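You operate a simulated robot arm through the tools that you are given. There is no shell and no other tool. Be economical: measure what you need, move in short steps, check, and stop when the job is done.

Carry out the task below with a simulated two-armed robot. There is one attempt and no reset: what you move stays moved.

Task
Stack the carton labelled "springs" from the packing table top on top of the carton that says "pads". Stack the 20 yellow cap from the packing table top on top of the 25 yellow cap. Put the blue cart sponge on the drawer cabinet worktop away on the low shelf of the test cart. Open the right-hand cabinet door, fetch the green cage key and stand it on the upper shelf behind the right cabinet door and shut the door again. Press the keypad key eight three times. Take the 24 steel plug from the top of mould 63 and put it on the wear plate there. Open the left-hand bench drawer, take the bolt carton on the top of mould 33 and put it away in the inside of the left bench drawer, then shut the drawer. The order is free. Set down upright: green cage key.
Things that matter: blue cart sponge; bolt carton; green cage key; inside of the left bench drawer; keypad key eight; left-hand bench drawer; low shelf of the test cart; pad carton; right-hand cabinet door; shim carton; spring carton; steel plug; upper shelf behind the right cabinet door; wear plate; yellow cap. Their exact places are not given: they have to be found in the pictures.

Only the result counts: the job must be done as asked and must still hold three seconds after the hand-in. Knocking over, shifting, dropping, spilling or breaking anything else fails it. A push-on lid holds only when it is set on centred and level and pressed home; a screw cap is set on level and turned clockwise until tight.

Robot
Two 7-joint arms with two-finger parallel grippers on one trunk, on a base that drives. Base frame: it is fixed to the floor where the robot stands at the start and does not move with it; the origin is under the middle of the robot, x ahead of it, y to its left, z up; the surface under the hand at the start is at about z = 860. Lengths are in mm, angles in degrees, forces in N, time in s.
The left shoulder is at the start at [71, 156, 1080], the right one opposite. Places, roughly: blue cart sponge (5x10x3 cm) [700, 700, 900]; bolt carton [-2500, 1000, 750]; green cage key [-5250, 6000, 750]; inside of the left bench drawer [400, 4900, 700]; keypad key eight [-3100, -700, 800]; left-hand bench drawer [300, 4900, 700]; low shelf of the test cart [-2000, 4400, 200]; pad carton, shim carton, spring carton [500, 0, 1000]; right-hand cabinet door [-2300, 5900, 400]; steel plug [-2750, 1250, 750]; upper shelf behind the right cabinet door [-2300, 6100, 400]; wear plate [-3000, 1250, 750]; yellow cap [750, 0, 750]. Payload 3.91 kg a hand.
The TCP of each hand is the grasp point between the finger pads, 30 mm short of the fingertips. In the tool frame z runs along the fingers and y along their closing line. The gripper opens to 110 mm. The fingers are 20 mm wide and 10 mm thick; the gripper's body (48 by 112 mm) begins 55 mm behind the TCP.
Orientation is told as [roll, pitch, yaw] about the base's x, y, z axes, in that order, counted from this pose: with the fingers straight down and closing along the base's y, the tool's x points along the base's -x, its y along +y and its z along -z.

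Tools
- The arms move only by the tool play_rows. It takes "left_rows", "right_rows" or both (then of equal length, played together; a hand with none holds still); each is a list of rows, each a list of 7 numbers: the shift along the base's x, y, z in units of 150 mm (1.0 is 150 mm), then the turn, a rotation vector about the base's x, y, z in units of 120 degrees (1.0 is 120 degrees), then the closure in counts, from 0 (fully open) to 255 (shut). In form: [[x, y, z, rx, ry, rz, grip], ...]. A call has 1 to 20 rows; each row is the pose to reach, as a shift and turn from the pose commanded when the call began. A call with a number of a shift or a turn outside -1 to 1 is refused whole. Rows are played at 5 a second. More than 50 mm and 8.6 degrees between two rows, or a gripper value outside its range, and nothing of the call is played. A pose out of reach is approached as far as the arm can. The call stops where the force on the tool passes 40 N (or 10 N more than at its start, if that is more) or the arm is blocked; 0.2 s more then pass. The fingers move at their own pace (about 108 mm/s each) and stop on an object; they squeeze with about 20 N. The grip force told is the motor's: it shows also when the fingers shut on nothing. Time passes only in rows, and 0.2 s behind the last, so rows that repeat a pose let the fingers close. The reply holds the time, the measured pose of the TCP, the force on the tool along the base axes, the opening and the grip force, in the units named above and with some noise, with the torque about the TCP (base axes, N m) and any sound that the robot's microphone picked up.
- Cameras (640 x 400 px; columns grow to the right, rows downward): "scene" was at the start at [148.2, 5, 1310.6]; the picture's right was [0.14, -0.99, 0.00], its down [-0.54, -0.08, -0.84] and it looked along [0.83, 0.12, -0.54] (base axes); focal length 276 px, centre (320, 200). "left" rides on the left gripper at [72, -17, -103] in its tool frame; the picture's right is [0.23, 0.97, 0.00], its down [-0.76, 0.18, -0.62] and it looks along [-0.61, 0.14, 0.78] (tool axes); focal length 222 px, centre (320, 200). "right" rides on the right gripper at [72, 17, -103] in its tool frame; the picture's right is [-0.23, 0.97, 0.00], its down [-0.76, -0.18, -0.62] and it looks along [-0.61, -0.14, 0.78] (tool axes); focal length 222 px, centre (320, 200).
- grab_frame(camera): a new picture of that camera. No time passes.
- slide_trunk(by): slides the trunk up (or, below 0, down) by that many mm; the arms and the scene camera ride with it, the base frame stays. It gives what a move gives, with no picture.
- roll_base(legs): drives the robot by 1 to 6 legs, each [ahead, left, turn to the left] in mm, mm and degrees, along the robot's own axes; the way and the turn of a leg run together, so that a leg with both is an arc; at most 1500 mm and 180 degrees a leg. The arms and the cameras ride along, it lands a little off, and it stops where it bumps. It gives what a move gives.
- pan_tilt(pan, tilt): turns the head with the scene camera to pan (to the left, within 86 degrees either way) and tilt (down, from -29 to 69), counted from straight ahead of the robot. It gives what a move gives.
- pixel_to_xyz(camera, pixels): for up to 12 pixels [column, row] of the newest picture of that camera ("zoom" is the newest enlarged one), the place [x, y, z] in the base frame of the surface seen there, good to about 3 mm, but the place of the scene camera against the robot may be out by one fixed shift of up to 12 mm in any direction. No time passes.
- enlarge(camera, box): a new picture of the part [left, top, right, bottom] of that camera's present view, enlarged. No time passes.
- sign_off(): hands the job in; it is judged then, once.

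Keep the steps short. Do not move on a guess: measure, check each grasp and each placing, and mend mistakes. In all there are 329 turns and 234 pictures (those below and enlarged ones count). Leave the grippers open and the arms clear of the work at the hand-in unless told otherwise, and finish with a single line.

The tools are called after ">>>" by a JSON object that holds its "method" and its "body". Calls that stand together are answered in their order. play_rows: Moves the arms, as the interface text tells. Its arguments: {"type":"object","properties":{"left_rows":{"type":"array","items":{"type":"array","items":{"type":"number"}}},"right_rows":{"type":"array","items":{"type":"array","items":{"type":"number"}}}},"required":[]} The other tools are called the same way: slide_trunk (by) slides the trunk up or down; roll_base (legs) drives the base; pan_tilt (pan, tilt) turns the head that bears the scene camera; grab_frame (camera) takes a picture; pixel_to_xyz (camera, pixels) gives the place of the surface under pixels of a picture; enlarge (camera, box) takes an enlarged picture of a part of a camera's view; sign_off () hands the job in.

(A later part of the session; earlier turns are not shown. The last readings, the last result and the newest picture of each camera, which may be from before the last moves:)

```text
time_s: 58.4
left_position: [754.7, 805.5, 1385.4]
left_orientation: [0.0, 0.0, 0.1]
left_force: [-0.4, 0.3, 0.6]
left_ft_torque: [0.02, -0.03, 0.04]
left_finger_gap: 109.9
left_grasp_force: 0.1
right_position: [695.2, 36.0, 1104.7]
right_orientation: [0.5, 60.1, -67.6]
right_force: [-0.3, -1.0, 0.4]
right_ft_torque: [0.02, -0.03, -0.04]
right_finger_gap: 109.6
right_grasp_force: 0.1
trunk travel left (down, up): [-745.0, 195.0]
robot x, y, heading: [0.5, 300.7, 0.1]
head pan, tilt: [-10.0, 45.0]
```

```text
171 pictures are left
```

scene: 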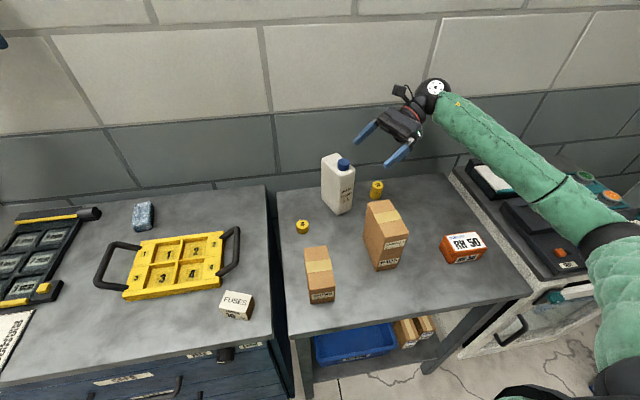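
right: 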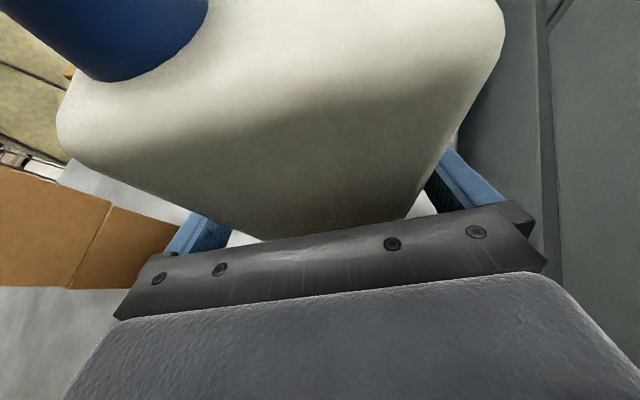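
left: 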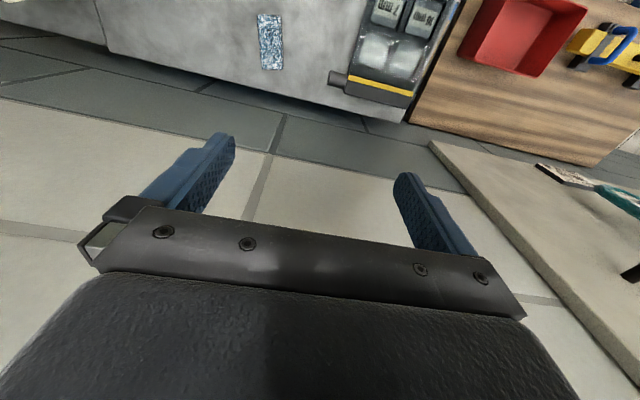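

Bottle restored, stack and caps fine. I now bring the right hand back to fingers-down, retracted and high.

>>> {"method": "play_rows", "body": {"right_rows": [[-0.05, -0.05, 0.15, -0.058, -0.0234, 0, 0], [-0.1, -0.1, 0.3, -0.116, -0.0468, 0, 0], [-0.15, -0.15, 0.45, -0.174, -0.0702, 0, 0], [-0.2, -0.2, 0.6, -0.232, -0.0937, 0, 0], [-0.25, -0.25, 0.75, -0.29, -0.117, 0, 0], [-0.3, -0.3, 0.9, -0.348, -0.14, 0, 0], [-0.35, -0.35, 0.95, -0.406, -0.164, 0, 0], [-0.4, -0.4, 1.0, -0.463, -0.1875, 0, 0]]}}

>>> {"method": "play_rows", "body": {"right_rows": [[-0.05, -0.1, 0.0, 0, 0, 0.063, 0], [-0.1, -0.2, 0.0, 0, 0, 0.126, 0], [-0.15, -0.3, 0.0, 0, 0, 0.189, 0], [-0.2, -0.4, 0.0, 0, 0, 0.252, 0], [-0.25, -0.45, 0.0, 0, 0, 0.315, 0], [-0.3, -0.5, 0, 0, 0, 0.378, 0], [-0.35, -0.55, 0, 0, 0, 0.441, 0], [-0.4, -0.6, 0, 0, 0, 0.504, 0], [-0.45, -0.65, 0, 0, 0, 0.565, 0]]}}

```text
time_s: 60.2
left_position: [756.3, 807.6, 1385.1]
left_orientation: [-0.1, 0.0, 0.0]
left_force: [1.4, 0.0, 0.6]
left_ft_torque: [-0.01, -0.03, -0.02]
left_finger_gap: 110.1
left_grasp_force: 0.0
right_position: [634.4, -22.9, 1256.2]
right_orientation: [0.2, -0.1, -67.7]
right_force: [-0.4, 0.9, -0.6]
right_ft_torque: [-0.01, -0.02, 0.02]
right_finger_gap: 109.8
right_grasp_force: 0.1
trunk travel left (down, up): [-745.0, 195.0]
robot x, y, heading: [0.4, 299.9, 0.0]
head pan, tilt: [-10.0, 45.0]
```

```text
time_s: 62.2
left_position: [755.1, 806.7, 1385.3]
left_orientation: [0.0, 0.1, 0.1]
left_force: [0.4, -0.4, -1.1]
left_ft_torque: [-0.02, 0.05, 0.0]
left_finger_gap: 110.0
left_grasp_force: 0.1
right_position: [567.6, -120.3, 1254.9]
right_orientation: [0.1, 0.1, 0.2]
right_force: [-0.5, 1.0, 0.3]
right_ft_torque: [-0.06, 0.0, -0.02]
right_finger_gap: 109.9
right_grasp_force: 0.0
trunk travel left (down, up): [-745.0, 195.0]
robot x, y, heading: [0.7, 301.1, 0.1]
head pan, tilt: [-10.0, 45.0]
```

Now the sponge: I bring the left hand over (737,692) and down to z≈1085.

>>> {"method": "play_rows", "body": {"left_rows": [[-0.03, -0.2, -0.2, 0, 0, 0, 0], [-0.06, -0.4, -0.4, 0, 0, 0, 0], [-0.1, -0.6, -0.6, 0, 0, 0, 0], [-0.12, -0.76, -0.8, 0, 0, 0, 0], [-0.12, -0.76, -1.0, 0, 0, 0, 0]]}}

>>> {"method": "play_rows", "body": {"left_rows": [[0, 0, -0.3, 0, 0, 0, 0], [0, 0, -0.6, 0, 0, 0, 0], [0, 0, -0.9, 0, 0, 0, 0], [0, 0, -0.9, 0, 0, 0, 0]]}}

>>> {"method": "grab_frame", "body": {"camera": "left"}}

```text
time_s: 63.4
left_position: [738.8, 692.1, 1234.6]
left_orientation: [-0.1, -0.1, 0.1]
left_force: [0.9, 0.0, -0.8]
left_ft_torque: [0.01, 0.0, -0.02]
left_finger_gap: 110.1
left_grasp_force: 0.1
right_position: [567.9, -119.3, 1254.7]
right_orientation: [0.0, 0.0, 0.0]
right_force: [-0.2, 0.6, 0.7]
right_ft_torque: [-0.04, -0.01, -0.01]
right_finger_gap: 110.1
right_grasp_force: 0.0
trunk travel left (down, up): [-745.0, 195.0]
robot x, y, heading: [0.6, 302.7, 0.2]
head pan, tilt: [-10.0, 45.0]
```

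```text
time_s: 64.4
left_position: [738.3, 693.1, 1099.7]
left_orientation: [-0.1, 0.0, 0.1]
left_force: [-0.5, 0.0, 0.3]
left_ft_torque: [-0.02, -0.02, -0.02]
left_finger_gap: 110.4
left_grasp_force: 0.0
right_position: [566.9, -121.1, 1255.3]
right_orientation: [0.2, 0.1, -0.1]
right_force: [0.7, 1.2, -1.4]
right_ft_torque: [0.03, -0.01, -0.01]
right_finger_gap: 110.2
right_grasp_force: 0.0
trunk travel left (down, up): [-745.0, 195.0]
robot x, y, heading: [-2.0, 298.4, 0.1]
head pan, tilt: [-10.0, 45.0]
```

```text
170 pictures are left
```

left: 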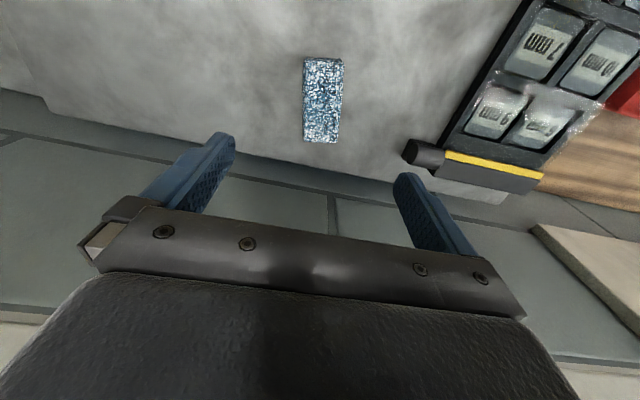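

>>> {"method": "pixel_to_xyz", "body": {"camera": "left", "pixels": [[308, 62], [340, 62], [336, 138], [306, 138], [322, 100], [409, 150], [230, 150], [375, 100]]}}

```text
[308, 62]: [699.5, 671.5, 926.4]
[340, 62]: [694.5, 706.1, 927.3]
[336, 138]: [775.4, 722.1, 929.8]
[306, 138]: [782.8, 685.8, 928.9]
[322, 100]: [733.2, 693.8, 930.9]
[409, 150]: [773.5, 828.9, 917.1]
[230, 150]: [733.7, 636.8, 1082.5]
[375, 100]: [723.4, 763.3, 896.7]
```

Sponge centre ≈ (738,696), turned ~10°. I turn, descend to z≈931 and grip it across its 50 mm width.

>>> {"method": "play_rows", "body": {"left_rows": [[0, 0.01, -0.3, 0, 0, 0.04, 0], [0, 0.02, -0.6, 0, 0, 0.083, 0], [0, 0.02, -0.85, 0, 0, 0.083, 0], [0, 0.02, -0.85, 0, 0, 0.083, 0]]}}

>>> {"method": "play_rows", "body": {"left_rows": [[0, 0, -0.2, 0, 0, 0, 0], [0, 0, -0.275, 0, 0, 0, 0], [0, 0, -0.275, 0, 0, 0, 0], [0, 0, -0.275, 0, 0, 0, 150], [0, 0, -0.275, 0, 0, 0, 255], [0, 0, -0.275, 0, 0, 0, 255], [0, 0, -0.275, 0, 0, 0, 255], [0, 0, -0.275, 0, 0, 0, 255], [0, 0, -0.1, 0, 0, 0, 255], [0, 0, 0.1, 0, 0, 0, 255], [0, 0, 0.4, 0, 0, 0, 255]]}}

>>> {"method": "grab_frame", "body": {"camera": "left"}}

```text
time_s: 65.4
left_position: [739.1, 695.9, 973.0]
left_orientation: [0.0, 0.0, 10.1]
left_force: [0.4, 0.7, -0.1]
left_ft_torque: [-0.01, -0.03, -0.01]
left_finger_gap: 109.9
left_grasp_force: 0.0
right_position: [568.5, -121.0, 1255.0]
right_orientation: [0.3, 0.2, 0.1]
right_force: [0.5, 0.1, -0.2]
right_ft_torque: [0.02, -0.02, -0.04]
right_finger_gap: 110.0
right_grasp_force: 0.1
trunk travel left (down, up): [-745.0, 195.0]
robot x, y, heading: [2.1, 299.0, 0.1]
head pan, tilt: [-10.0, 45.0]
```

```text
time_s: 67.8
left_position: [738.0, 693.8, 1032.9]
left_orientation: [0.1, -0.1, 10.0]
left_force: [0.0, 1.2, -1.0]
left_ft_torque: [0.0, -0.01, 0.01]
left_finger_gap: 47.6
left_grasp_force: 19.9
right_position: [568.3, -120.3, 1254.4]
right_orientation: [0.1, 0.1, 0.2]
right_force: [-0.4, 0.1, 0.2]
right_ft_torque: [0.0, 0.0, -0.02]
right_finger_gap: 110.0
right_grasp_force: 0.1
trunk travel left (down, up): [-745.0, 195.0]
robot x, y, heading: [-0.7, 297.0, 0.1]
head pan, tilt: [-10.0, 45.0]
```

```text
169 pictures are left
```

left: 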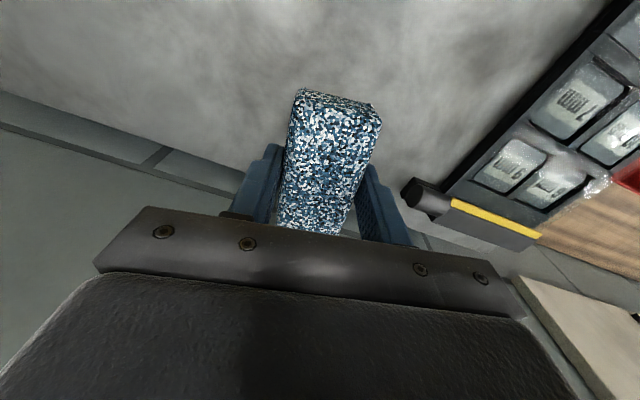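

Sponge held (47.6). I raise and tuck the left hand; then back off and look around toward the cart.

>>> {"method": "play_rows", "body": {"left_rows": [[0, 0, 0.3, 0, 0, 0, 255], [-0.05, -0.05, 0.6, 0, 0, 0, 255], [-0.2, -0.15, 0.85, 0, 0, 0, 255], [-0.4, -0.3, 1.0, 0, 0, 0, 255], [-0.6, -0.5, 1.0, 0, 0, 0, 255], [-0.8, -0.7, 1.0, 0, 0, 0, 255], [-1.0, -0.9, 1.0, 0, 0, 0, 255]], "right_rows": [[-0.1, 0.15, 0, 0, 0, 0, 0], [-0.2, 0.3, 0, 0, 0, 0, 0], [-0.3, 0.45, 0, 0, 0, 0, 0], [-0.4, 0.6, 0, 0, 0, 0, 0], [-0.5, 0.75, 0, 0, 0, 0, 0], [-0.55, 0.9, 0, 0, 0, 0, 0], [-0.55, 1.0, 0, 0, 0, 0, 0]]}}

>>> {"method": "play_rows", "body": {"left_rows": [[-0.2, 0, 0.2, 0, 0, 0, 255], [-0.4, 0, 0.4, 0, 0, 0, 255], [-0.6, 0, 0.5, 0, 0, 0, 255], [-0.7, 0, 0.5, 0, 0, 0, 255]]}}

>>> {"method": "pan_tilt", "body": {"pan": 80, "tilt": 20}}

>>> {"method": "grab_frame", "body": {"camera": "scene"}}

```text
time_s: 69.4
left_position: [588.1, 558.6, 1182.4]
left_orientation: [0.1, -0.1, 10.1]
left_force: [0.2, 0.1, -0.9]
left_ft_torque: [-0.01, -0.01, -0.01]
left_finger_gap: 47.4
left_grasp_force: 19.9
right_position: [486.0, 29.6, 1255.1]
right_orientation: [0.1, 0.1, 0.0]
right_force: [-0.6, -0.5, -0.9]
right_ft_torque: [-0.01, 0.01, -0.02]
right_finger_gap: 110.2
right_grasp_force: 0.1
trunk travel left (down, up): [-745.0, 195.0]
robot x, y, heading: [3.0, 300.0, 0.1]
head pan, tilt: [-10.0, 45.0]
```

```text
time_s: 70.4
left_position: [482.7, 559.3, 1258.0]
left_orientation: [0.0, 0.0, 10.1]
left_force: [-0.7, 0.1, -0.5]
left_ft_torque: [0.03, 0.03, 0.0]
left_finger_gap: 47.7
left_grasp_force: 19.6
right_position: [487.4, 28.4, 1254.2]
right_orientation: [0.3, 0.2, 0.0]
right_force: [-0.5, -0.4, -0.1]
right_ft_torque: [0.01, -0.03, 0.02]
right_finger_gap: 110.3
right_grasp_force: 0.1
trunk travel left (down, up): [-745.0, 195.0]
robot x, y, heading: [-1.9, 296.8, 0.2]
head pan, tilt: [-10.0, 45.0]
```

```text
time_s: 72.1
left_position: [482.7, 559.0, 1256.7]
left_orientation: [-0.1, 0.0, 10.0]
left_force: [-0.4, -0.2, -0.2]
left_ft_torque: [-0.03, -0.01, -0.02]
left_finger_gap: 47.6
left_grasp_force: 19.4
right_position: [485.6, 29.7, 1254.6]
right_orientation: [0.2, 0.2, 0.0]
right_force: [0.5, -0.6, -0.6]
right_ft_torque: [0.03, 0.04, 0.01]
right_finger_gap: 110.1
right_grasp_force: 0.0
trunk travel left (down, up): [-745.0, 195.0]
robot x, y, heading: [2.2, 298.2, 0.0]
head pan, tilt: [80.0, 20.0]
```

```text
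168 pictures are left
```

scene: 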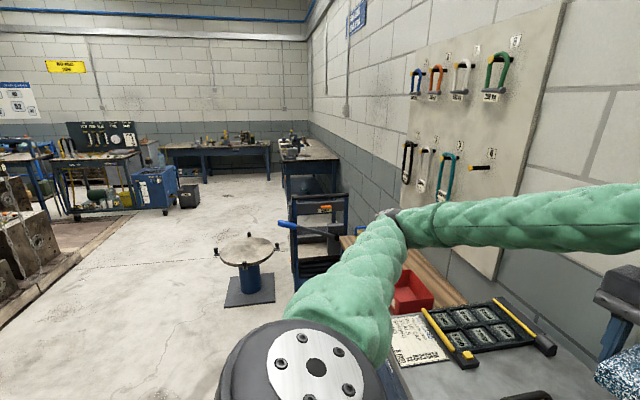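

I back off 350 mm and turn 90° left, then look.

>>> {"method": "roll_base", "body": {"legs": [[-350, 0, 0], [0, 0, 90]]}}

>>> {"method": "pan_tilt", "body": {"pan": 35, "tilt": 22}}

>>> {"method": "grab_frame", "body": {"camera": "scene"}}

>>> {"method": "pixel_to_xyz", "body": {"camera": "scene", "pixels": [[320, 300], [200, 300], [100, 300], [450, 300], [320, 220], [400, 250], [500, 200], [250, 200]]}}

```text
time_s: 78.1
left_position: [-601.3, 788.0, 1258.9]
left_orientation: [-0.1, 0.0, 99.2]
left_force: [0.3, -0.2, -0.9]
left_ft_torque: [0.03, -0.01, 0.02]
left_finger_gap: 47.2
left_grasp_force: 20.0
right_position: [-70.8, 782.5, 1256.1]
right_orientation: [0.2, 0.2, 89.2]
right_force: [-0.3, 0.1, 0.1]
right_ft_torque: [0.0, 0.01, -0.02]
right_finger_gap: 109.8
right_grasp_force: 0.1
trunk travel left (down, up): [-745.0, 195.0]
robot x, y, heading: [-346.9, 300.3, 89.5]
head pan, tilt: [80.0, 20.0]
```

```text
time_s: 79.2
left_position: [-601.8, 788.3, 1258.5]
left_orientation: [0.0, 0.1, 99.2]
left_force: [-0.3, 0.4, -0.5]
left_ft_torque: [-0.02, -0.04, 0.01]
left_finger_gap: 47.4
left_grasp_force: 20.1
right_position: [-72.0, 781.4, 1254.9]
right_orientation: [0.2, 0.1, 89.1]
right_force: [0.3, -0.8, -0.2]
right_ft_torque: [0.01, -0.01, 0.03]
right_finger_gap: 109.9
right_grasp_force: 0.0
trunk travel left (down, up): [-745.0, 195.0]
robot x, y, heading: [-348.4, 298.5, 89.1]
head pan, tilt: [35.0, 22.0]
```

```text
167 pictures are left
```

scene: 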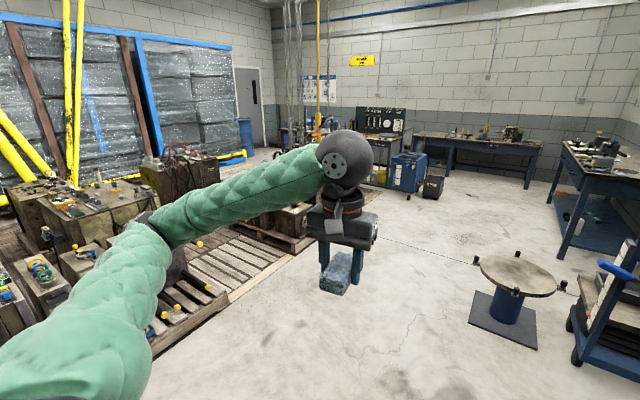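

```text
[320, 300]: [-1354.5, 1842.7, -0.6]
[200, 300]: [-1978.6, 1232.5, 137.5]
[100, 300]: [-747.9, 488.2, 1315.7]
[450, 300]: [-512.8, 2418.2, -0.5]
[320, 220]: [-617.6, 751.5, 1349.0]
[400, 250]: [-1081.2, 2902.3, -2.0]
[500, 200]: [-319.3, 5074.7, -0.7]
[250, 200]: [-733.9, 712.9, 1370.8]
```

>>> {"method": "enlarge", "body": {"camera": "scene", "box": [270, 90, 480, 220]}}

>>> {"method": "pixel_to_xyz", "body": {"camera": "zoom", "pixels": [[420, 260], [410, 215], [500, 285], [380, 250], [330, 240], [340, 100], [230, 215], [560, 190], [600, 150], [380, 160], [320, 285], [300, 170]]}}

```text
3.05 times, centred on (375, 155) of scene
```

zoom: 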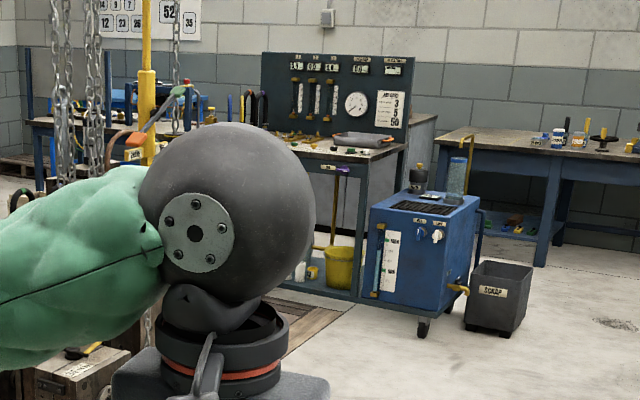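

```text
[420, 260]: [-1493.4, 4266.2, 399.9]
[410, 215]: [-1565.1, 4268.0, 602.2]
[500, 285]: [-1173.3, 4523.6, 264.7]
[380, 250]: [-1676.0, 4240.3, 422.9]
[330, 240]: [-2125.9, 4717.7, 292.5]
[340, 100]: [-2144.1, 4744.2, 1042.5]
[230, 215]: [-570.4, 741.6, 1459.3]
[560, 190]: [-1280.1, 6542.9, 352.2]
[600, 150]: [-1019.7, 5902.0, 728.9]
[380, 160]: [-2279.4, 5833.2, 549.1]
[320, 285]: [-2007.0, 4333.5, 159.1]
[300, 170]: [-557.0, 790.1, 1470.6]
```

>>> {"method": "pixel_to_xyz", "body": {"camera": "scene", "pixels": [[480, 335], [535, 345], [515, 262], [500, 255], [290, 255], [230, 298], [160, 355], [310, 240], [390, 215], [440, 195], [300, 215], [240, 240]]}}

```text
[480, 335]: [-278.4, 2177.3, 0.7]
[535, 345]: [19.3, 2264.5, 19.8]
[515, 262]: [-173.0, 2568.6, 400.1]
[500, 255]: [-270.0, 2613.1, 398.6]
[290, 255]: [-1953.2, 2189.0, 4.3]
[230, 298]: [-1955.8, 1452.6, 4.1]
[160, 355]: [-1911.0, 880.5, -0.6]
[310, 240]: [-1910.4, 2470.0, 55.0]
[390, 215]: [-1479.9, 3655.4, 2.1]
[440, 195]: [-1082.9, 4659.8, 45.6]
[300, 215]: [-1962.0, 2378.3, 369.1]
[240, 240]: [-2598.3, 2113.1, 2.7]
```

I drive along the clear aisle to about (-1100,2850) and look at the cart.

>>> {"method": "roll_base", "body": {"legs": [[1200, 750, 0], [1350, 0, 0]]}}

>>> {"method": "pan_tilt", "body": {"pan": 38, "tilt": 28}}

>>> {"method": "grab_frame", "body": {"camera": "scene"}}

```text
time_s: 88.6
left_position: [-1336.1, 2308.8, 1257.7]
left_orientation: [0.6, 0.0, 100.2]
left_force: [0.3, -0.2, -1.0]
left_ft_torque: [0.0, -0.01, -0.02]
left_finger_gap: 47.6
left_grasp_force: 19.8
right_position: [-805.3, 2317.8, 1256.0]
right_orientation: [0.7, -0.2, 90.2]
right_force: [-0.4, 0.6, 0.5]
right_ft_torque: [-0.03, 0.02, -0.03]
right_finger_gap: 110.0
right_grasp_force: 0.0
trunk travel left (down, up): [-745.0, 195.0]
robot x, y, heading: [-1076.7, 1838.5, 90.2]
head pan, tilt: [35.0, 22.0]
stopped in leg 2: the robot was blocked; the commanded pose is now the measured one
```

```text
time_s: 89.2
left_position: [-1335.6, 2308.0, 1258.0]
left_orientation: [0.6, -0.2, 100.0]
left_force: [-0.1, 0.0, -0.7]
left_ft_torque: [0.0, -0.01, 0.0]
left_finger_gap: 47.5
left_grasp_force: 20.2
right_position: [-804.5, 2316.4, 1258.4]
right_orientation: [0.4, -0.3, 90.1]
right_force: [-0.1, -0.1, -0.4]
right_ft_torque: [0.0, -0.01, -0.03]
right_finger_gap: 110.1
right_grasp_force: 0.0
trunk travel left (down, up): [-745.0, 195.0]
robot x, y, heading: [-1077.5, 1841.0, 90.1]
head pan, tilt: [38.0, 28.0]
```

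```text
165 pictures are left
```

scene: 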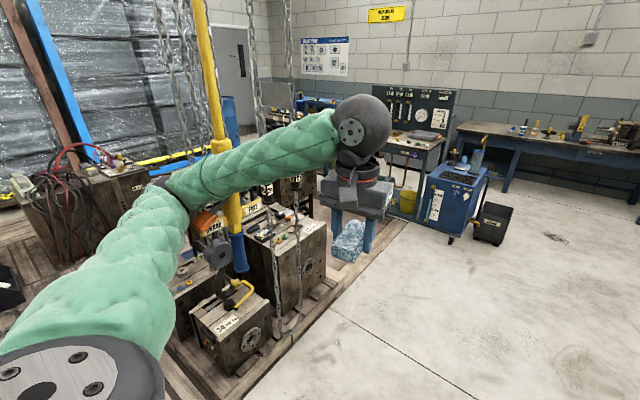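

The drive was blocked at (-1077,1840). I check what is near: the elbow and the floor ahead.

>>> {"method": "pixel_to_xyz", "body": {"camera": "scene", "pixels": [[180, 200], [240, 255], [205, 60], [230, 200], [210, 240], [180, 80], [330, 230], [250, 60], [275, 240], [240, 340], [300, 240], [320, 310]]}}

>>> {"method": "pan_tilt", "body": {"pan": 0, "tilt": 60}}

>>> {"method": "grab_frame", "body": {"camera": "scene"}}

```text
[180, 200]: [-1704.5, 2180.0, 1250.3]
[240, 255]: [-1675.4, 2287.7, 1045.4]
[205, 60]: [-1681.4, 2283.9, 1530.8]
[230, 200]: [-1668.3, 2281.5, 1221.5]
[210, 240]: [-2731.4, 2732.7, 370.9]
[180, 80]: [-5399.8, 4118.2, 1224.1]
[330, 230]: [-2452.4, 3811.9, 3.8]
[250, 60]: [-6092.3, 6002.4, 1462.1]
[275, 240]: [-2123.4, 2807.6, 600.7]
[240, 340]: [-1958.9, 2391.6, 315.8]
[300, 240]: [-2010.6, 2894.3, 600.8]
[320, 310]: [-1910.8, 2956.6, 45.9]
```

```text
time_s: 90.3
left_position: [-1335.6, 2307.7, 1258.9]
left_orientation: [0.5, -0.1, 100.1]
left_force: [0.4, -0.3, -0.1]
left_ft_torque: [-0.02, -0.03, -0.05]
left_finger_gap: 47.3
left_grasp_force: 19.8
right_position: [-804.1, 2315.2, 1257.5]
right_orientation: [0.4, -0.5, 90.2]
right_force: [-0.4, 0.2, 0.0]
right_ft_torque: [0.01, 0.01, -0.04]
right_finger_gap: 110.4
right_grasp_force: 0.0
trunk travel left (down, up): [-745.0, 195.0]
robot x, y, heading: [-1078.9, 1840.5, 90.0]
head pan, tilt: [0.0, 60.0]
```

```text
164 pictures are left
```

scene: 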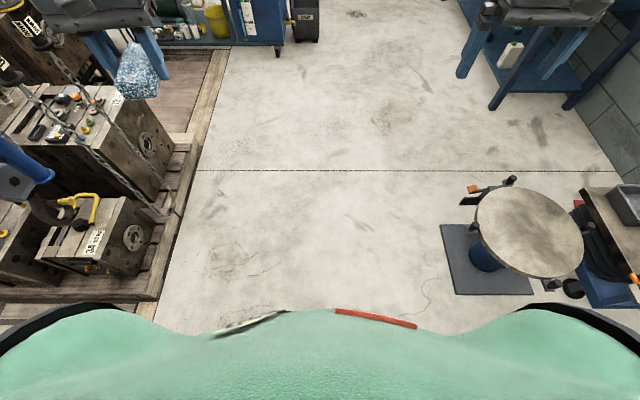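

The left elbow touched the hanging yellow hoist pole at (-1675,2285). I back off 200 mm, shift right 250 mm, and then drive ahead.

>>> {"method": "roll_base", "body": {"legs": [[-200, 0, 0], [0, -260, 0], [1500, 0, 0]]}}

>>> {"method": "pan_tilt", "body": {"pan": 45, "tilt": 30}}

>>> {"method": "grab_frame", "body": {"camera": "scene"}}

```text
time_s: 100.3
left_position: [-1058.8, 3612.5, 1253.5]
left_orientation: [0.4, 0.2, 99.0]
left_force: [0.2, -1.3, -0.6]
left_ft_torque: [-0.01, 0.03, 0.01]
left_finger_gap: 47.3
left_grasp_force: 19.7
right_position: [-526.5, 3612.0, 1254.7]
right_orientation: [0.2, 0.1, 89.0]
right_force: [0.5, -0.1, 0.3]
right_ft_torque: [-0.01, 0.01, 0.01]
right_finger_gap: 109.8
right_grasp_force: 0.0
trunk travel left (down, up): [-745.0, 195.0]
robot x, y, heading: [-807.5, 3129.6, 89.0]
head pan, tilt: [0.0, 60.0]
```

```text
time_s: 101.5
left_position: [-1058.3, 3612.3, 1254.5]
left_orientation: [0.5, 0.3, 99.0]
left_force: [0.0, 0.0, 0.3]
left_ft_torque: [-0.02, 0.01, -0.03]
left_finger_gap: 47.4
left_grasp_force: 20.2
right_position: [-526.7, 3609.2, 1255.1]
right_orientation: [0.1, 0.1, 88.9]
right_force: [0.1, 0.3, -0.9]
right_ft_torque: [-0.01, -0.02, -0.01]
right_finger_gap: 110.2
right_grasp_force: 0.0
trunk travel left (down, up): [-745.0, 195.0]
robot x, y, heading: [-808.6, 3128.9, 89.1]
head pan, tilt: [45.0, 30.0]
```

```text
163 pictures are left
```

scene: 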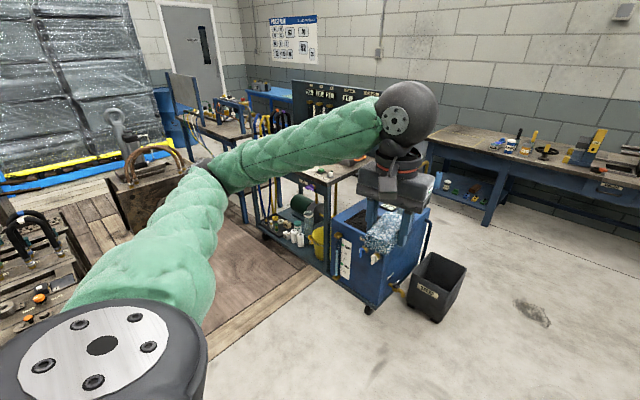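

I turn 45° left so the view passes between the arms.

>>> {"method": "roll_base", "body": {"legs": [[0, 0, 50]]}}

>>> {"method": "pan_tilt", "body": {"pan": 0, "tilt": 30}}

>>> {"method": "grab_frame", "body": {"camera": "scene"}}

```text
time_s: 104.1
left_position: [-1340.3, 3241.4, 1254.1]
left_orientation: [0.5, 0.4, 149.5]
left_force: [-0.1, -0.3, -0.6]
left_ft_torque: [0.02, 0.0, -0.02]
left_finger_gap: 47.3
left_grasp_force: 20.2
right_position: [-1001.1, 3649.9, 1255.0]
right_orientation: [0.2, 0.1, 139.5]
right_force: [-0.3, 0.0, -0.6]
right_ft_torque: [-0.01, 0.01, 0.01]
right_finger_gap: 110.2
right_grasp_force: 0.0
trunk travel left (down, up): [-745.0, 195.0]
robot x, y, heading: [-806.7, 3127.3, 139.3]
head pan, tilt: [45.0, 30.0]
```

```text
time_s: 105.3
left_position: [-1339.5, 3240.7, 1252.9]
left_orientation: [0.3, 0.3, 149.5]
left_force: [-0.3, 0.4, -0.5]
left_ft_torque: [0.0, -0.02, -0.01]
left_finger_gap: 47.3
left_grasp_force: 20.7
right_position: [-1000.9, 3650.2, 1254.6]
right_orientation: [0.2, 0.2, 139.4]
right_force: [0.1, -0.6, -0.4]
right_ft_torque: [-0.01, 0.0, 0.02]
right_finger_gap: 109.9
right_grasp_force: 0.1
trunk travel left (down, up): [-745.0, 195.0]
robot x, y, heading: [-805.0, 3131.6, 139.4]
head pan, tilt: [0.0, 30.0]
```

```text
162 pictures are left
```

scene: 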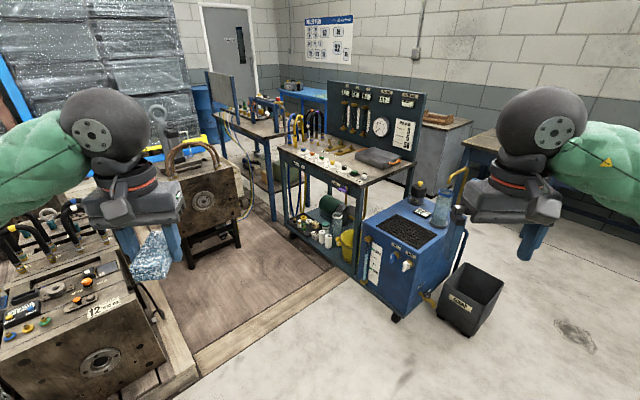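

>>> {"method": "enlarge", "body": {"camera": "scene", "box": [260, 70, 460, 330]}}

>>> {"method": "pixel_to_xyz", "body": {"camera": "scene", "pixels": [[286, 152], [358, 190], [405, 168], [300, 240], [318, 240], [352, 275], [280, 230], [250, 260], [330, 275], [395, 318], [365, 230], [190, 335]]}}

```text
1.54 times, centred on (360, 200) of scene
```

zoom: 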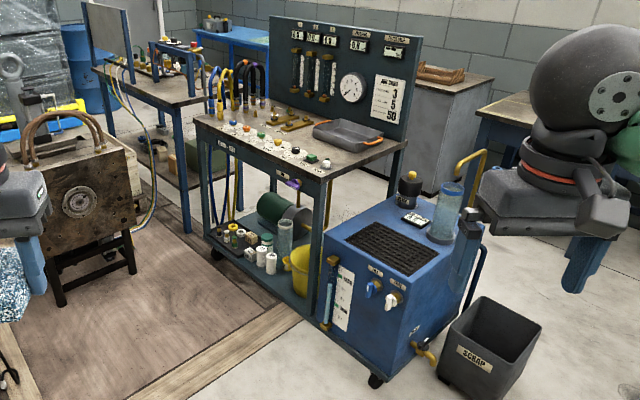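

```text
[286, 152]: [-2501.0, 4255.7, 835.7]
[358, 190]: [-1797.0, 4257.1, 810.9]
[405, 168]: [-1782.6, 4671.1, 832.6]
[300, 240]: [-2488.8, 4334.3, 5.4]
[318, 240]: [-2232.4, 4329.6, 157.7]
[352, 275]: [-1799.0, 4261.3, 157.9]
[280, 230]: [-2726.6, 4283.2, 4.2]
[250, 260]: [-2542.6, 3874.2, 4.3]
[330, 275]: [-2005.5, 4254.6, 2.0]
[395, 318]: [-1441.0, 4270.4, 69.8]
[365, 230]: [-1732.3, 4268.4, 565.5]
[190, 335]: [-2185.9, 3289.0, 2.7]
```

>>> {"method": "enlarge", "body": {"camera": "scene", "box": [270, 190, 390, 310]}}

>>> {"method": "pixel_to_xyz", "body": {"camera": "scene", "pixels": [[260, 325], [300, 298], [220, 345], [280, 310], [300, 280], [150, 380], [200, 270], [235, 225], [215, 255]]}}

```text
3.33 times, centred on (330, 250) of scene
```

zoom: 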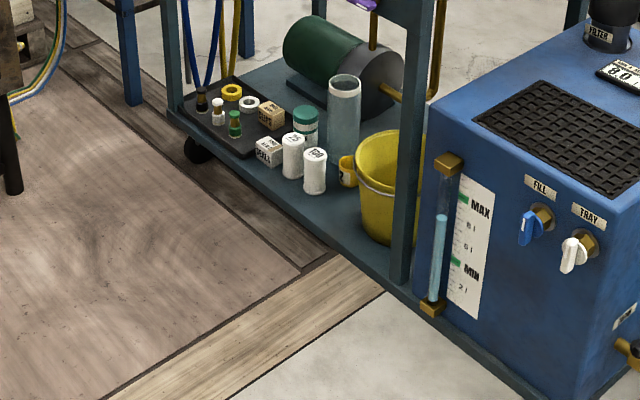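

```text
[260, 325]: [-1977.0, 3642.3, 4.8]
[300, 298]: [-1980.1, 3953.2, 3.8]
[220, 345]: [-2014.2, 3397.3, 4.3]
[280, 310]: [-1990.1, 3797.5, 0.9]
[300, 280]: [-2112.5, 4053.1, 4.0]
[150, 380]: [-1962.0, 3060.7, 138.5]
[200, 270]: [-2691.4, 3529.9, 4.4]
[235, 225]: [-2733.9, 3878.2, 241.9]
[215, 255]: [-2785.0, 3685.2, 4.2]
```

>>> {"method": "pixel_to_xyz", "body": {"camera": "zoom", "pixels": [[317, 192], [295, 178], [345, 187], [364, 225], [340, 210], [330, 200], [300, 205], [340, 240], [375, 250], [385, 275], [350, 215], [262, 163]]}}

```text
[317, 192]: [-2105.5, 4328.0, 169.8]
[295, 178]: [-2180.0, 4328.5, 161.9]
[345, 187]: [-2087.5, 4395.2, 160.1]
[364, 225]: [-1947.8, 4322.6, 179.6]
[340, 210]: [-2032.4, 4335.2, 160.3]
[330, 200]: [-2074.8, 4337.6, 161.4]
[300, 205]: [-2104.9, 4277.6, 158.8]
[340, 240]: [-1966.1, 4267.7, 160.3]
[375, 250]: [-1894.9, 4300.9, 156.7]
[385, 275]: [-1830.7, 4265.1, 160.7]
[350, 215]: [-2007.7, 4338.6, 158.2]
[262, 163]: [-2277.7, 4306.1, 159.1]
```

>>> {"method": "pixel_to_xyz", "body": {"camera": "zoom", "pixels": [[358, 165], [358, 150], [365, 185], [375, 195], [390, 130], [395, 200], [362, 205], [315, 150], [346, 165], [342, 80], [305, 110], [350, 130]]}}

```text
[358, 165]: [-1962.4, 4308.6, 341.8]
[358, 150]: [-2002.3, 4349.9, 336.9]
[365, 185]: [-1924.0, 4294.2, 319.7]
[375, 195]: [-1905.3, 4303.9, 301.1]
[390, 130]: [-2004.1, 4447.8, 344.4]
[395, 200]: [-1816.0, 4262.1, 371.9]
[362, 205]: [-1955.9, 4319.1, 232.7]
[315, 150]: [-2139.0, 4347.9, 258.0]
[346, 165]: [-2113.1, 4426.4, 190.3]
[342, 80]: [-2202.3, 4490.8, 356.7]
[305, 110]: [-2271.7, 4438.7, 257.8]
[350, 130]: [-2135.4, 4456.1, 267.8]
```

>>> {"method": "pixel_to_xyz", "body": {"camera": "scene", "pixels": [[238, 180], [238, 205], [210, 200], [205, 150], [240, 245], [190, 262], [215, 165]]}}

```text
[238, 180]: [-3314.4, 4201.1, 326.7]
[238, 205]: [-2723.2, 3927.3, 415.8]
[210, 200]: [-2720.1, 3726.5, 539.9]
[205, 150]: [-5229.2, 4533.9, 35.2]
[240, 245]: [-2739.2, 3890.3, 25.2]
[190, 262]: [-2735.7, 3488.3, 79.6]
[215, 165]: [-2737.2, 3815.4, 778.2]
```

The mould there is at x ≤ -2720, so there is room. I drive to about (-1875,3590) facing the cart.

>>> {"method": "roll_base", "body": {"legs": [[0, 0, -49.4], [320, 0, 0], [0, 1070, 0], [140, 0, 0]]}}

>>> {"method": "pan_tilt", "body": {"pan": 8, "tilt": 40}}

>>> {"method": "grab_frame", "body": {"camera": "scene"}}

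```text
time_s: 114.1
left_position: [-2077.4, 3899.2, 1253.4]
left_orientation: [0.3, 0.3, 108.4]
left_force: [-1.3, -0.7, -0.4]
left_ft_torque: [0.0, -0.05, 0.01]
left_finger_gap: 47.4
left_grasp_force: 19.7
right_position: [-1552.9, 3982.8, 1256.1]
right_orientation: [0.1, 0.1, 98.3]
right_force: [-0.2, 0.3, 0.6]
right_ft_torque: [0.02, -0.04, -0.01]
right_finger_gap: 109.9
right_grasp_force: 0.1
trunk travel left (down, up): [-745.0, 195.0]
robot x, y, heading: [-1743.7, 3464.9, 98.4]
head pan, tilt: [0.0, 30.0]
stopped in leg 3: the robot was blocked; the commanded pose is now the measured one
```

```text
time_s: 114.8
left_position: [-2075.9, 3900.2, 1254.1]
left_orientation: [0.4, 0.3, 108.4]
left_force: [0.4, -0.2, -0.7]
left_ft_torque: [0.05, 0.01, 0.0]
left_finger_gap: 47.2
left_grasp_force: 19.6
right_position: [-1550.3, 3984.2, 1254.1]
right_orientation: [0.2, 0.0, 98.3]
right_force: [0.3, 0.3, 0.1]
right_ft_torque: [0.03, -0.05, 0.02]
right_finger_gap: 110.0
right_grasp_force: 0.0
trunk travel left (down, up): [-745.0, 195.0]
robot x, y, heading: [-1745.1, 3465.2, 98.6]
head pan, tilt: [8.0, 40.0]
```

```text
159 pictures are left
```

scene: 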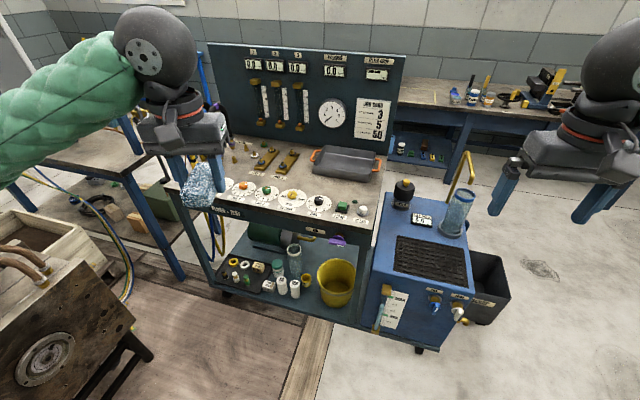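

Blocked near the rear-left (heading twisted). I look left-down.

>>> {"method": "pan_tilt", "body": {"pan": 86, "tilt": 55}}

>>> {"method": "grab_frame", "body": {"camera": "scene"}}

```text
time_s: 116.3
left_position: [-2075.9, 3901.1, 1253.3]
left_orientation: [0.4, 0.2, 108.3]
left_force: [0.3, -0.2, 0.1]
left_ft_torque: [-0.02, -0.04, 0.03]
left_finger_gap: 47.5
left_grasp_force: 20.1
right_position: [-1550.5, 3983.3, 1254.2]
right_orientation: [0.2, 0.1, 98.4]
right_force: [-0.2, 0.1, -0.8]
right_ft_torque: [0.01, 0.02, -0.01]
right_finger_gap: 109.9
right_grasp_force: 0.0
trunk travel left (down, up): [-745.0, 195.0]
robot x, y, heading: [-1745.7, 3462.7, 98.2]
head pan, tilt: [85.9, 55.0]
```

```text
158 pictures are left
```

scene: 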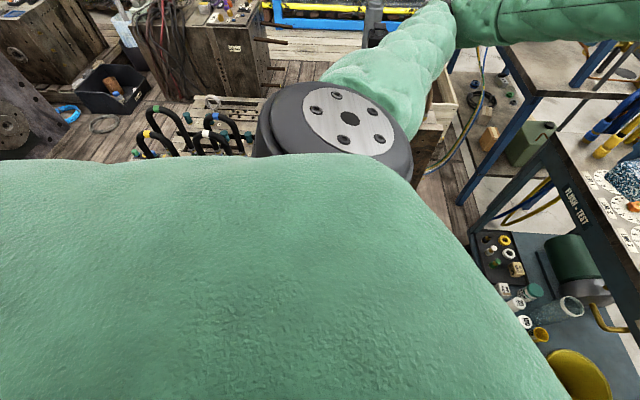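

I go forward 120 mm to clear it, square up, and shift left 110 mm.

>>> {"method": "roll_base", "body": {"legs": [[120, 0, 0], [0, 0, -8.3], [0, 110, 0]]}}

>>> {"method": "pan_tilt", "body": {"pan": 8, "tilt": 45}}

>>> {"method": "grab_frame", "body": {"camera": "scene"}}

```text
time_s: 119.0
left_position: [-2139.7, 4061.4, 1253.6]
left_orientation: [0.3, 0.3, 100.1]
left_force: [-1.0, -0.2, -0.6]
left_ft_torque: [0.0, -0.03, 0.01]
left_finger_gap: 47.5
left_grasp_force: 19.4
right_position: [-1608.6, 4069.4, 1255.2]
right_orientation: [0.2, 0.1, 90.2]
right_force: [0.2, 0.6, 0.0]
right_ft_torque: [0.0, -0.01, 0.01]
right_finger_gap: 110.0
right_grasp_force: 0.0
trunk travel left (down, up): [-745.0, 195.0]
robot x, y, heading: [-1876.5, 3584.0, 90.1]
head pan, tilt: [85.9, 55.0]
```

```text
time_s: 120.5
left_position: [-2138.4, 4060.7, 1253.1]
left_orientation: [0.4, 0.3, 100.0]
left_force: [0.3, -0.2, 0.2]
left_ft_torque: [0.02, 0.0, 0.01]
left_finger_gap: 47.3
left_grasp_force: 20.2
right_position: [-1608.1, 4069.3, 1254.9]
right_orientation: [0.2, 0.1, 90.3]
right_force: [-0.4, 0.0, 0.0]
right_ft_torque: [0.01, 0.03, -0.02]
right_finger_gap: 109.9
right_grasp_force: 0.0
trunk travel left (down, up): [-745.0, 195.0]
robot x, y, heading: [-1879.4, 3585.3, 89.9]
head pan, tilt: [8.0, 45.0]
```

```text
157 pictures are left
```

scene: 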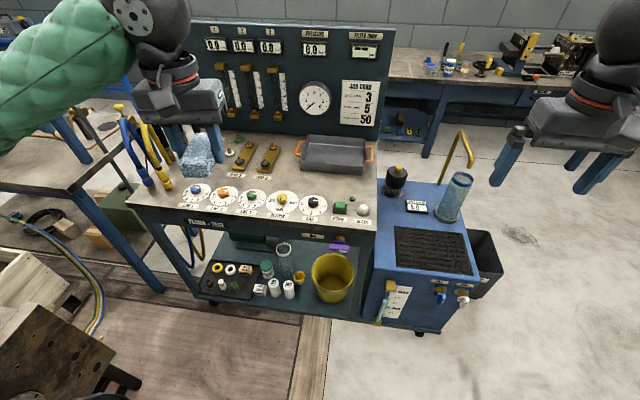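

Clear in front. I lower the trunk in two steps.

>>> {"method": "slide_trunk", "body": {"by": -300}}

>>> {"method": "slide_trunk", "body": {"by": -300}}

>>> {"method": "grab_frame", "body": {"camera": "scene"}}

>>> {"method": "grab_frame", "body": {"camera": "left"}}

```text
time_s: 123.5
left_position: [-2138.2, 4061.8, 954.5]
left_orientation: [0.5, 0.3, 100.1]
left_force: [0.0, -1.0, -0.6]
left_ft_torque: [0.01, -0.02, -0.01]
left_finger_gap: 47.7
left_grasp_force: 20.0
right_position: [-1607.7, 4069.1, 955.1]
right_orientation: [0.2, 0.0, 90.2]
right_force: [-0.1, -0.1, 0.1]
right_ft_torque: [0.02, 0.03, 0.0]
right_finger_gap: 109.9
right_grasp_force: 0.1
trunk travel left (down, up): [-445.0, 495.0]
robot x, y, heading: [-1878.3, 3583.1, 90.2]
head pan, tilt: [8.0, 45.0]
```

```text
time_s: 126.5
left_position: [-2139.4, 4060.5, 654.1]
left_orientation: [0.5, 0.3, 100.0]
left_force: [-0.6, -0.9, 0.3]
left_ft_torque: [0.03, -0.01, 0.03]
left_finger_gap: 47.4
left_grasp_force: 20.2
right_position: [-1607.5, 4070.3, 654.8]
right_orientation: [0.2, 0.0, 90.2]
right_force: [-0.1, -0.3, 0.2]
right_ft_torque: [0.01, 0.02, 0.01]
right_finger_gap: 109.9
right_grasp_force: 0.1
trunk travel left (down, up): [-145.0, 795.0]
robot x, y, heading: [-1875.3, 3579.8, 90.6]
head pan, tilt: [8.0, 45.0]
```

```text
156 pictures are left
```

scene: 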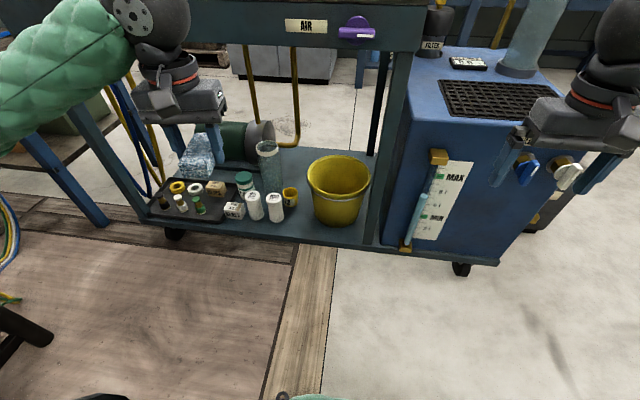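

```text
155 pictures are left
```

left: 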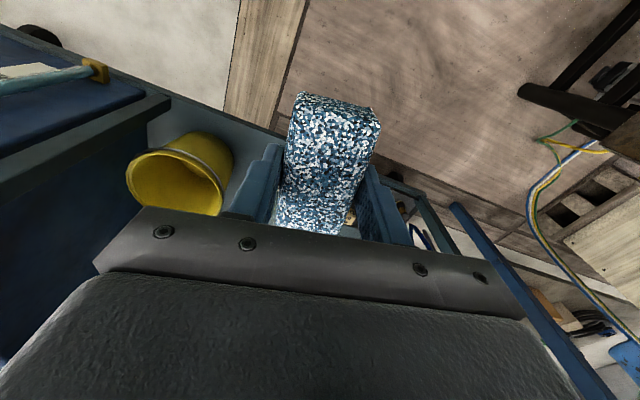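

>>> {"method": "enlarge", "body": {"camera": "scene", "box": [220, 130, 400, 250]}}

>>> {"method": "pixel_to_xyz", "body": {"camera": "zoom", "pixels": [[205, 315], [175, 295], [260, 265], [240, 235], [270, 310], [330, 340], [325, 300], [290, 230], [330, 260], [295, 180], [260, 330], [320, 200]]}}

```text
3.33 times, centred on (310, 190) of scene
```

zoom: 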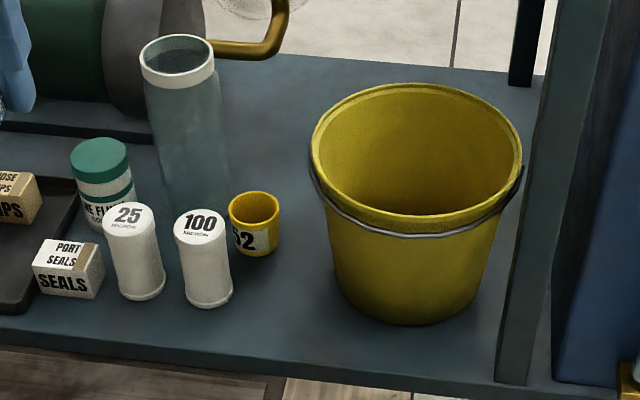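

```text
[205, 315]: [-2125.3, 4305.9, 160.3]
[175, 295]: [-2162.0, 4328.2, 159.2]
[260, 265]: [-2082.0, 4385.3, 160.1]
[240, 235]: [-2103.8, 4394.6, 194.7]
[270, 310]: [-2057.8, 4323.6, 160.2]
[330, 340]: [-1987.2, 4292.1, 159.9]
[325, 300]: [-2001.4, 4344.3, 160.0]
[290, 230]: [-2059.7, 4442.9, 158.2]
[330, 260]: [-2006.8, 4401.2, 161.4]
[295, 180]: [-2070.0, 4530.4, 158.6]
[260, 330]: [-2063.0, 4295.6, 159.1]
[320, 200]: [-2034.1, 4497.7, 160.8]
```

I plan to set the sponge at x≈-2040, y 4270–4370 between can "100" and the bucket, hand leaned 35°. First I line up in front, lowering and squaring the yaw.

>>> {"method": "play_rows", "body": {"left_rows": [[0.15, 0, -0.2, 0, 0, -0.02, 255], [0.3, 0, -0.4, 0, 0, -0.04, 255], [0.45, 0, -0.6, 0, 0, -0.06, 255], [0.6, 0, -0.8, 0, 0, -0.0833, 255], [0.66, 0, -1.0, 0, 0, -0.0833, 255], [0.66, 0, -1.0, 0, 0, -0.0833, 255]]}}

>>> {"method": "play_rows", "body": {"left_rows": [[0, 0, -0.2, 0.06, 0, 0, 255], [0, 0, -0.4, 0.12, 0, 0, 255], [0, 0.1, -0.6, 0.18, 0, 0, 255], [0, 0.2, -0.8, 0.24, 0, 0, 255], [0, 0.3, -1.0, 0.2917, 0, 0, 255], [0, 0.3, -1.0, 0.2917, 0, 0, 255]]}}

>>> {"method": "grab_frame", "body": {"camera": "scene"}}

```text
time_s: 127.9
left_position: [-2039.6, 4059.7, 502.8]
left_orientation: [0.5, 0.2, 90.1]
left_force: [-0.2, -0.1, -0.8]
left_ft_torque: [-0.02, 0.0, -0.03]
left_finger_gap: 47.4
left_grasp_force: 20.3
right_position: [-1607.5, 4069.7, 654.6]
right_orientation: [0.2, 0.2, 90.2]
right_force: [0.0, -0.1, 0.1]
right_ft_torque: [-0.01, -0.01, 0.02]
right_finger_gap: 110.1
right_grasp_force: 0.1
trunk travel left (down, up): [-145.0, 795.0]
robot x, y, heading: [-1876.2, 3584.8, 90.4]
head pan, tilt: [8.0, 45.0]
```

```text
time_s: 129.3
left_position: [-2039.8, 4106.5, 352.8]
left_orientation: [0.3, -34.8, 90.2]
left_force: [-0.7, 0.2, 0.0]
left_ft_torque: [0.01, -0.03, -0.02]
left_finger_gap: 47.4
left_grasp_force: 19.5
left hand out of reach, approached as far as the arm can: row 2, 3, 4
right_position: [-1607.7, 4070.0, 654.7]
right_orientation: [0.3, 0.1, 90.1]
right_force: [-0.7, 0.1, -0.4]
right_ft_torque: [0.0, 0.01, 0.02]
right_finger_gap: 110.1
right_grasp_force: 0.1
trunk travel left (down, up): [-145.0, 795.0]
robot x, y, heading: [-1877.1, 3580.6, 90.3]
head pan, tilt: [8.0, 45.0]
```

```text
153 pictures are left
```

scene: 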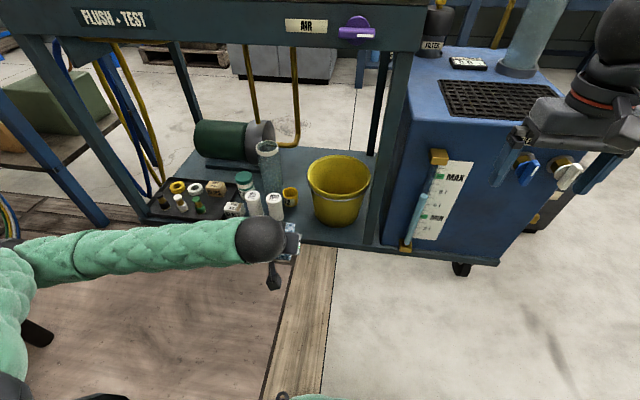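

Next I move in front of the shelf edge at z≈275, then in to y≈4295.

>>> {"method": "play_rows", "body": {"left_rows": [[0, 0.2, -0.15, 0, 0, 0, 255], [0, 0.4, -0.3, 0, 0, 0, 255], [0, 0.6, -0.45, 0, 0, 0, 255], [0, 0.8, -0.5, 0, 0, 0, 255], [0, 1.0, -0.5, 0, 0, 0, 255], [0, 1.0, -0.5, 0, 0, 0, 255]]}}

>>> {"method": "enlarge", "body": {"camera": "scene", "box": [200, 130, 400, 280]}}

>>> {"method": "grab_frame", "body": {"camera": "left"}}

```text
time_s: 130.7
left_position: [-2039.6, 4254.9, 278.4]
left_orientation: [0.3, -34.7, 90.2]
left_force: [-0.1, 0.3, 0.1]
left_ft_torque: [-0.02, -0.01, 0.0]
left_finger_gap: 47.3
left_grasp_force: 20.0
right_position: [-1608.2, 4070.0, 654.0]
right_orientation: [0.3, 0.1, 90.2]
right_force: [0.0, -1.1, -0.5]
right_ft_torque: [-0.01, 0.03, 0.01]
right_finger_gap: 110.1
right_grasp_force: 0.1
trunk travel left (down, up): [-145.0, 795.0]
robot x, y, heading: [-1876.6, 3587.1, 90.6]
head pan, tilt: [8.0, 45.0]
```

```text
2.67 times, centred on (300, 205) of scene
```

zoom: 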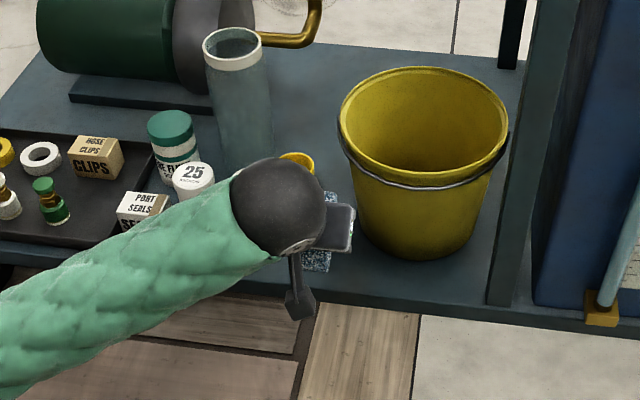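

```text
151 pictures are left
```

left: 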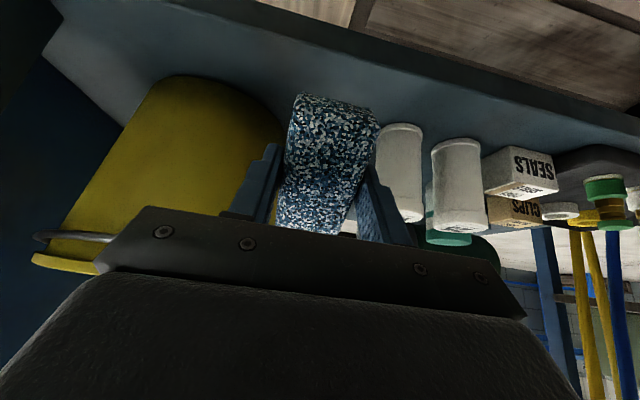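

>>> {"method": "pixel_to_xyz", "body": {"camera": "left", "pixels": [[385, 145], [420, 150], [262, 110], [270, 140], [240, 170], [320, 95], [280, 80], [350, 90], [210, 250]]}}

```text
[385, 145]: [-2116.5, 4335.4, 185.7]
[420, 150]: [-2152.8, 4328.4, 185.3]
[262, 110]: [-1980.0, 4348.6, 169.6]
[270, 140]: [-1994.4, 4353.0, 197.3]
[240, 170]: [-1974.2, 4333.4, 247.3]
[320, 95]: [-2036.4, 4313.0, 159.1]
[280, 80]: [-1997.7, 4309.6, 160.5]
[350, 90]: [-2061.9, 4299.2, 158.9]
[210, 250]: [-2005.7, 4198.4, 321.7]
```

Gap runs from x≈-2112 to -1990, so centre -2050. I move in and lower to the shelf.

>>> {"method": "play_rows", "body": {"left_rows": [[-0.055, 0.15, 0, 0, 0, 0, 255], [-0.055, 0.267, 0, 0, 0, 0, 255], [-0.055, 0.267, -0.2, 0, 0, 0, 255], [-0.055, 0.267, -0.35, 0, 0, 0, 255], [-0.055, 0.267, -0.39, 0, 0, 0, 255], [-0.055, 0.267, -0.41, 0, 0, 0, 255], [-0.055, 0.267, -0.425, 0, 0, 0, 255]]}}

>>> {"method": "grab_frame", "body": {"camera": "left"}}

```text
time_s: 132.3
left_position: [-2047.7, 4295.8, 215.2]
left_orientation: [0.3, -34.8, 90.2]
left_force: [0.0, 0.3, -0.3]
left_ft_torque: [0.0, 0.01, 0.01]
left_finger_gap: 47.5
left_grasp_force: 20.1
right_position: [-1609.2, 4069.2, 654.9]
right_orientation: [0.2, 0.0, 90.2]
right_force: [0.2, 0.1, -0.2]
right_ft_torque: [0.02, 0.02, -0.02]
right_finger_gap: 110.2
right_grasp_force: 0.1
trunk travel left (down, up): [-145.0, 795.0]
robot x, y, heading: [-1874.6, 3583.2, 90.1]
head pan, tilt: [8.0, 45.0]
```

```text
150 pictures are left
```

left: 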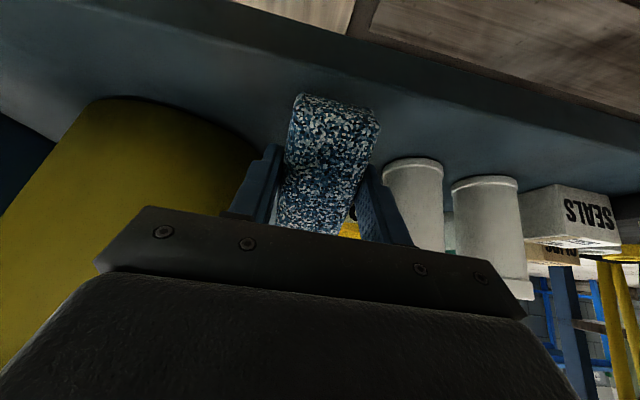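

>>> {"method": "pixel_to_xyz", "body": {"camera": "left", "pixels": [[335, 100], [330, 85], [330, 60], [330, 45], [400, 165], [255, 150], [225, 170]]}}

>>> {"method": "play_rows", "body": {"left_rows": [[0, 0, -0.015, 0, 0, 0, 255], [0, 0, -0.03, 0, 0, 0, 255], [0, 0, -0.04, 0, 0, 0, 255]]}}

```text
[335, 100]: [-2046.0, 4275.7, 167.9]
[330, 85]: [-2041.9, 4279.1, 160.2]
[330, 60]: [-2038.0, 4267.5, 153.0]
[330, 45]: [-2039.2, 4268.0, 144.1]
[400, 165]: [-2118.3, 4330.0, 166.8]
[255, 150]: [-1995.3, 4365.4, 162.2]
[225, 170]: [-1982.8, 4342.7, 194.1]
```

```text
time_s: 133.1
left_position: [-2047.8, 4296.3, 209.0]
left_orientation: [0.2, -34.7, 90.2]
left_force: [-1.3, -1.0, 6.1]
left_ft_torque: [-0.12, -0.1, -0.01]
left_finger_gap: 47.3
left_grasp_force: 19.9
right_position: [-1607.2, 4069.0, 655.3]
right_orientation: [0.2, 0.2, 90.2]
right_force: [0.7, -0.5, -0.2]
right_ft_torque: [0.0, -0.03, -0.01]
right_finger_gap: 110.0
right_grasp_force: 0.0
trunk travel left (down, up): [-145.0, 795.0]
robot x, y, heading: [-1880.3, 3582.6, 90.2]
head pan, tilt: [8.0, 45.0]
```

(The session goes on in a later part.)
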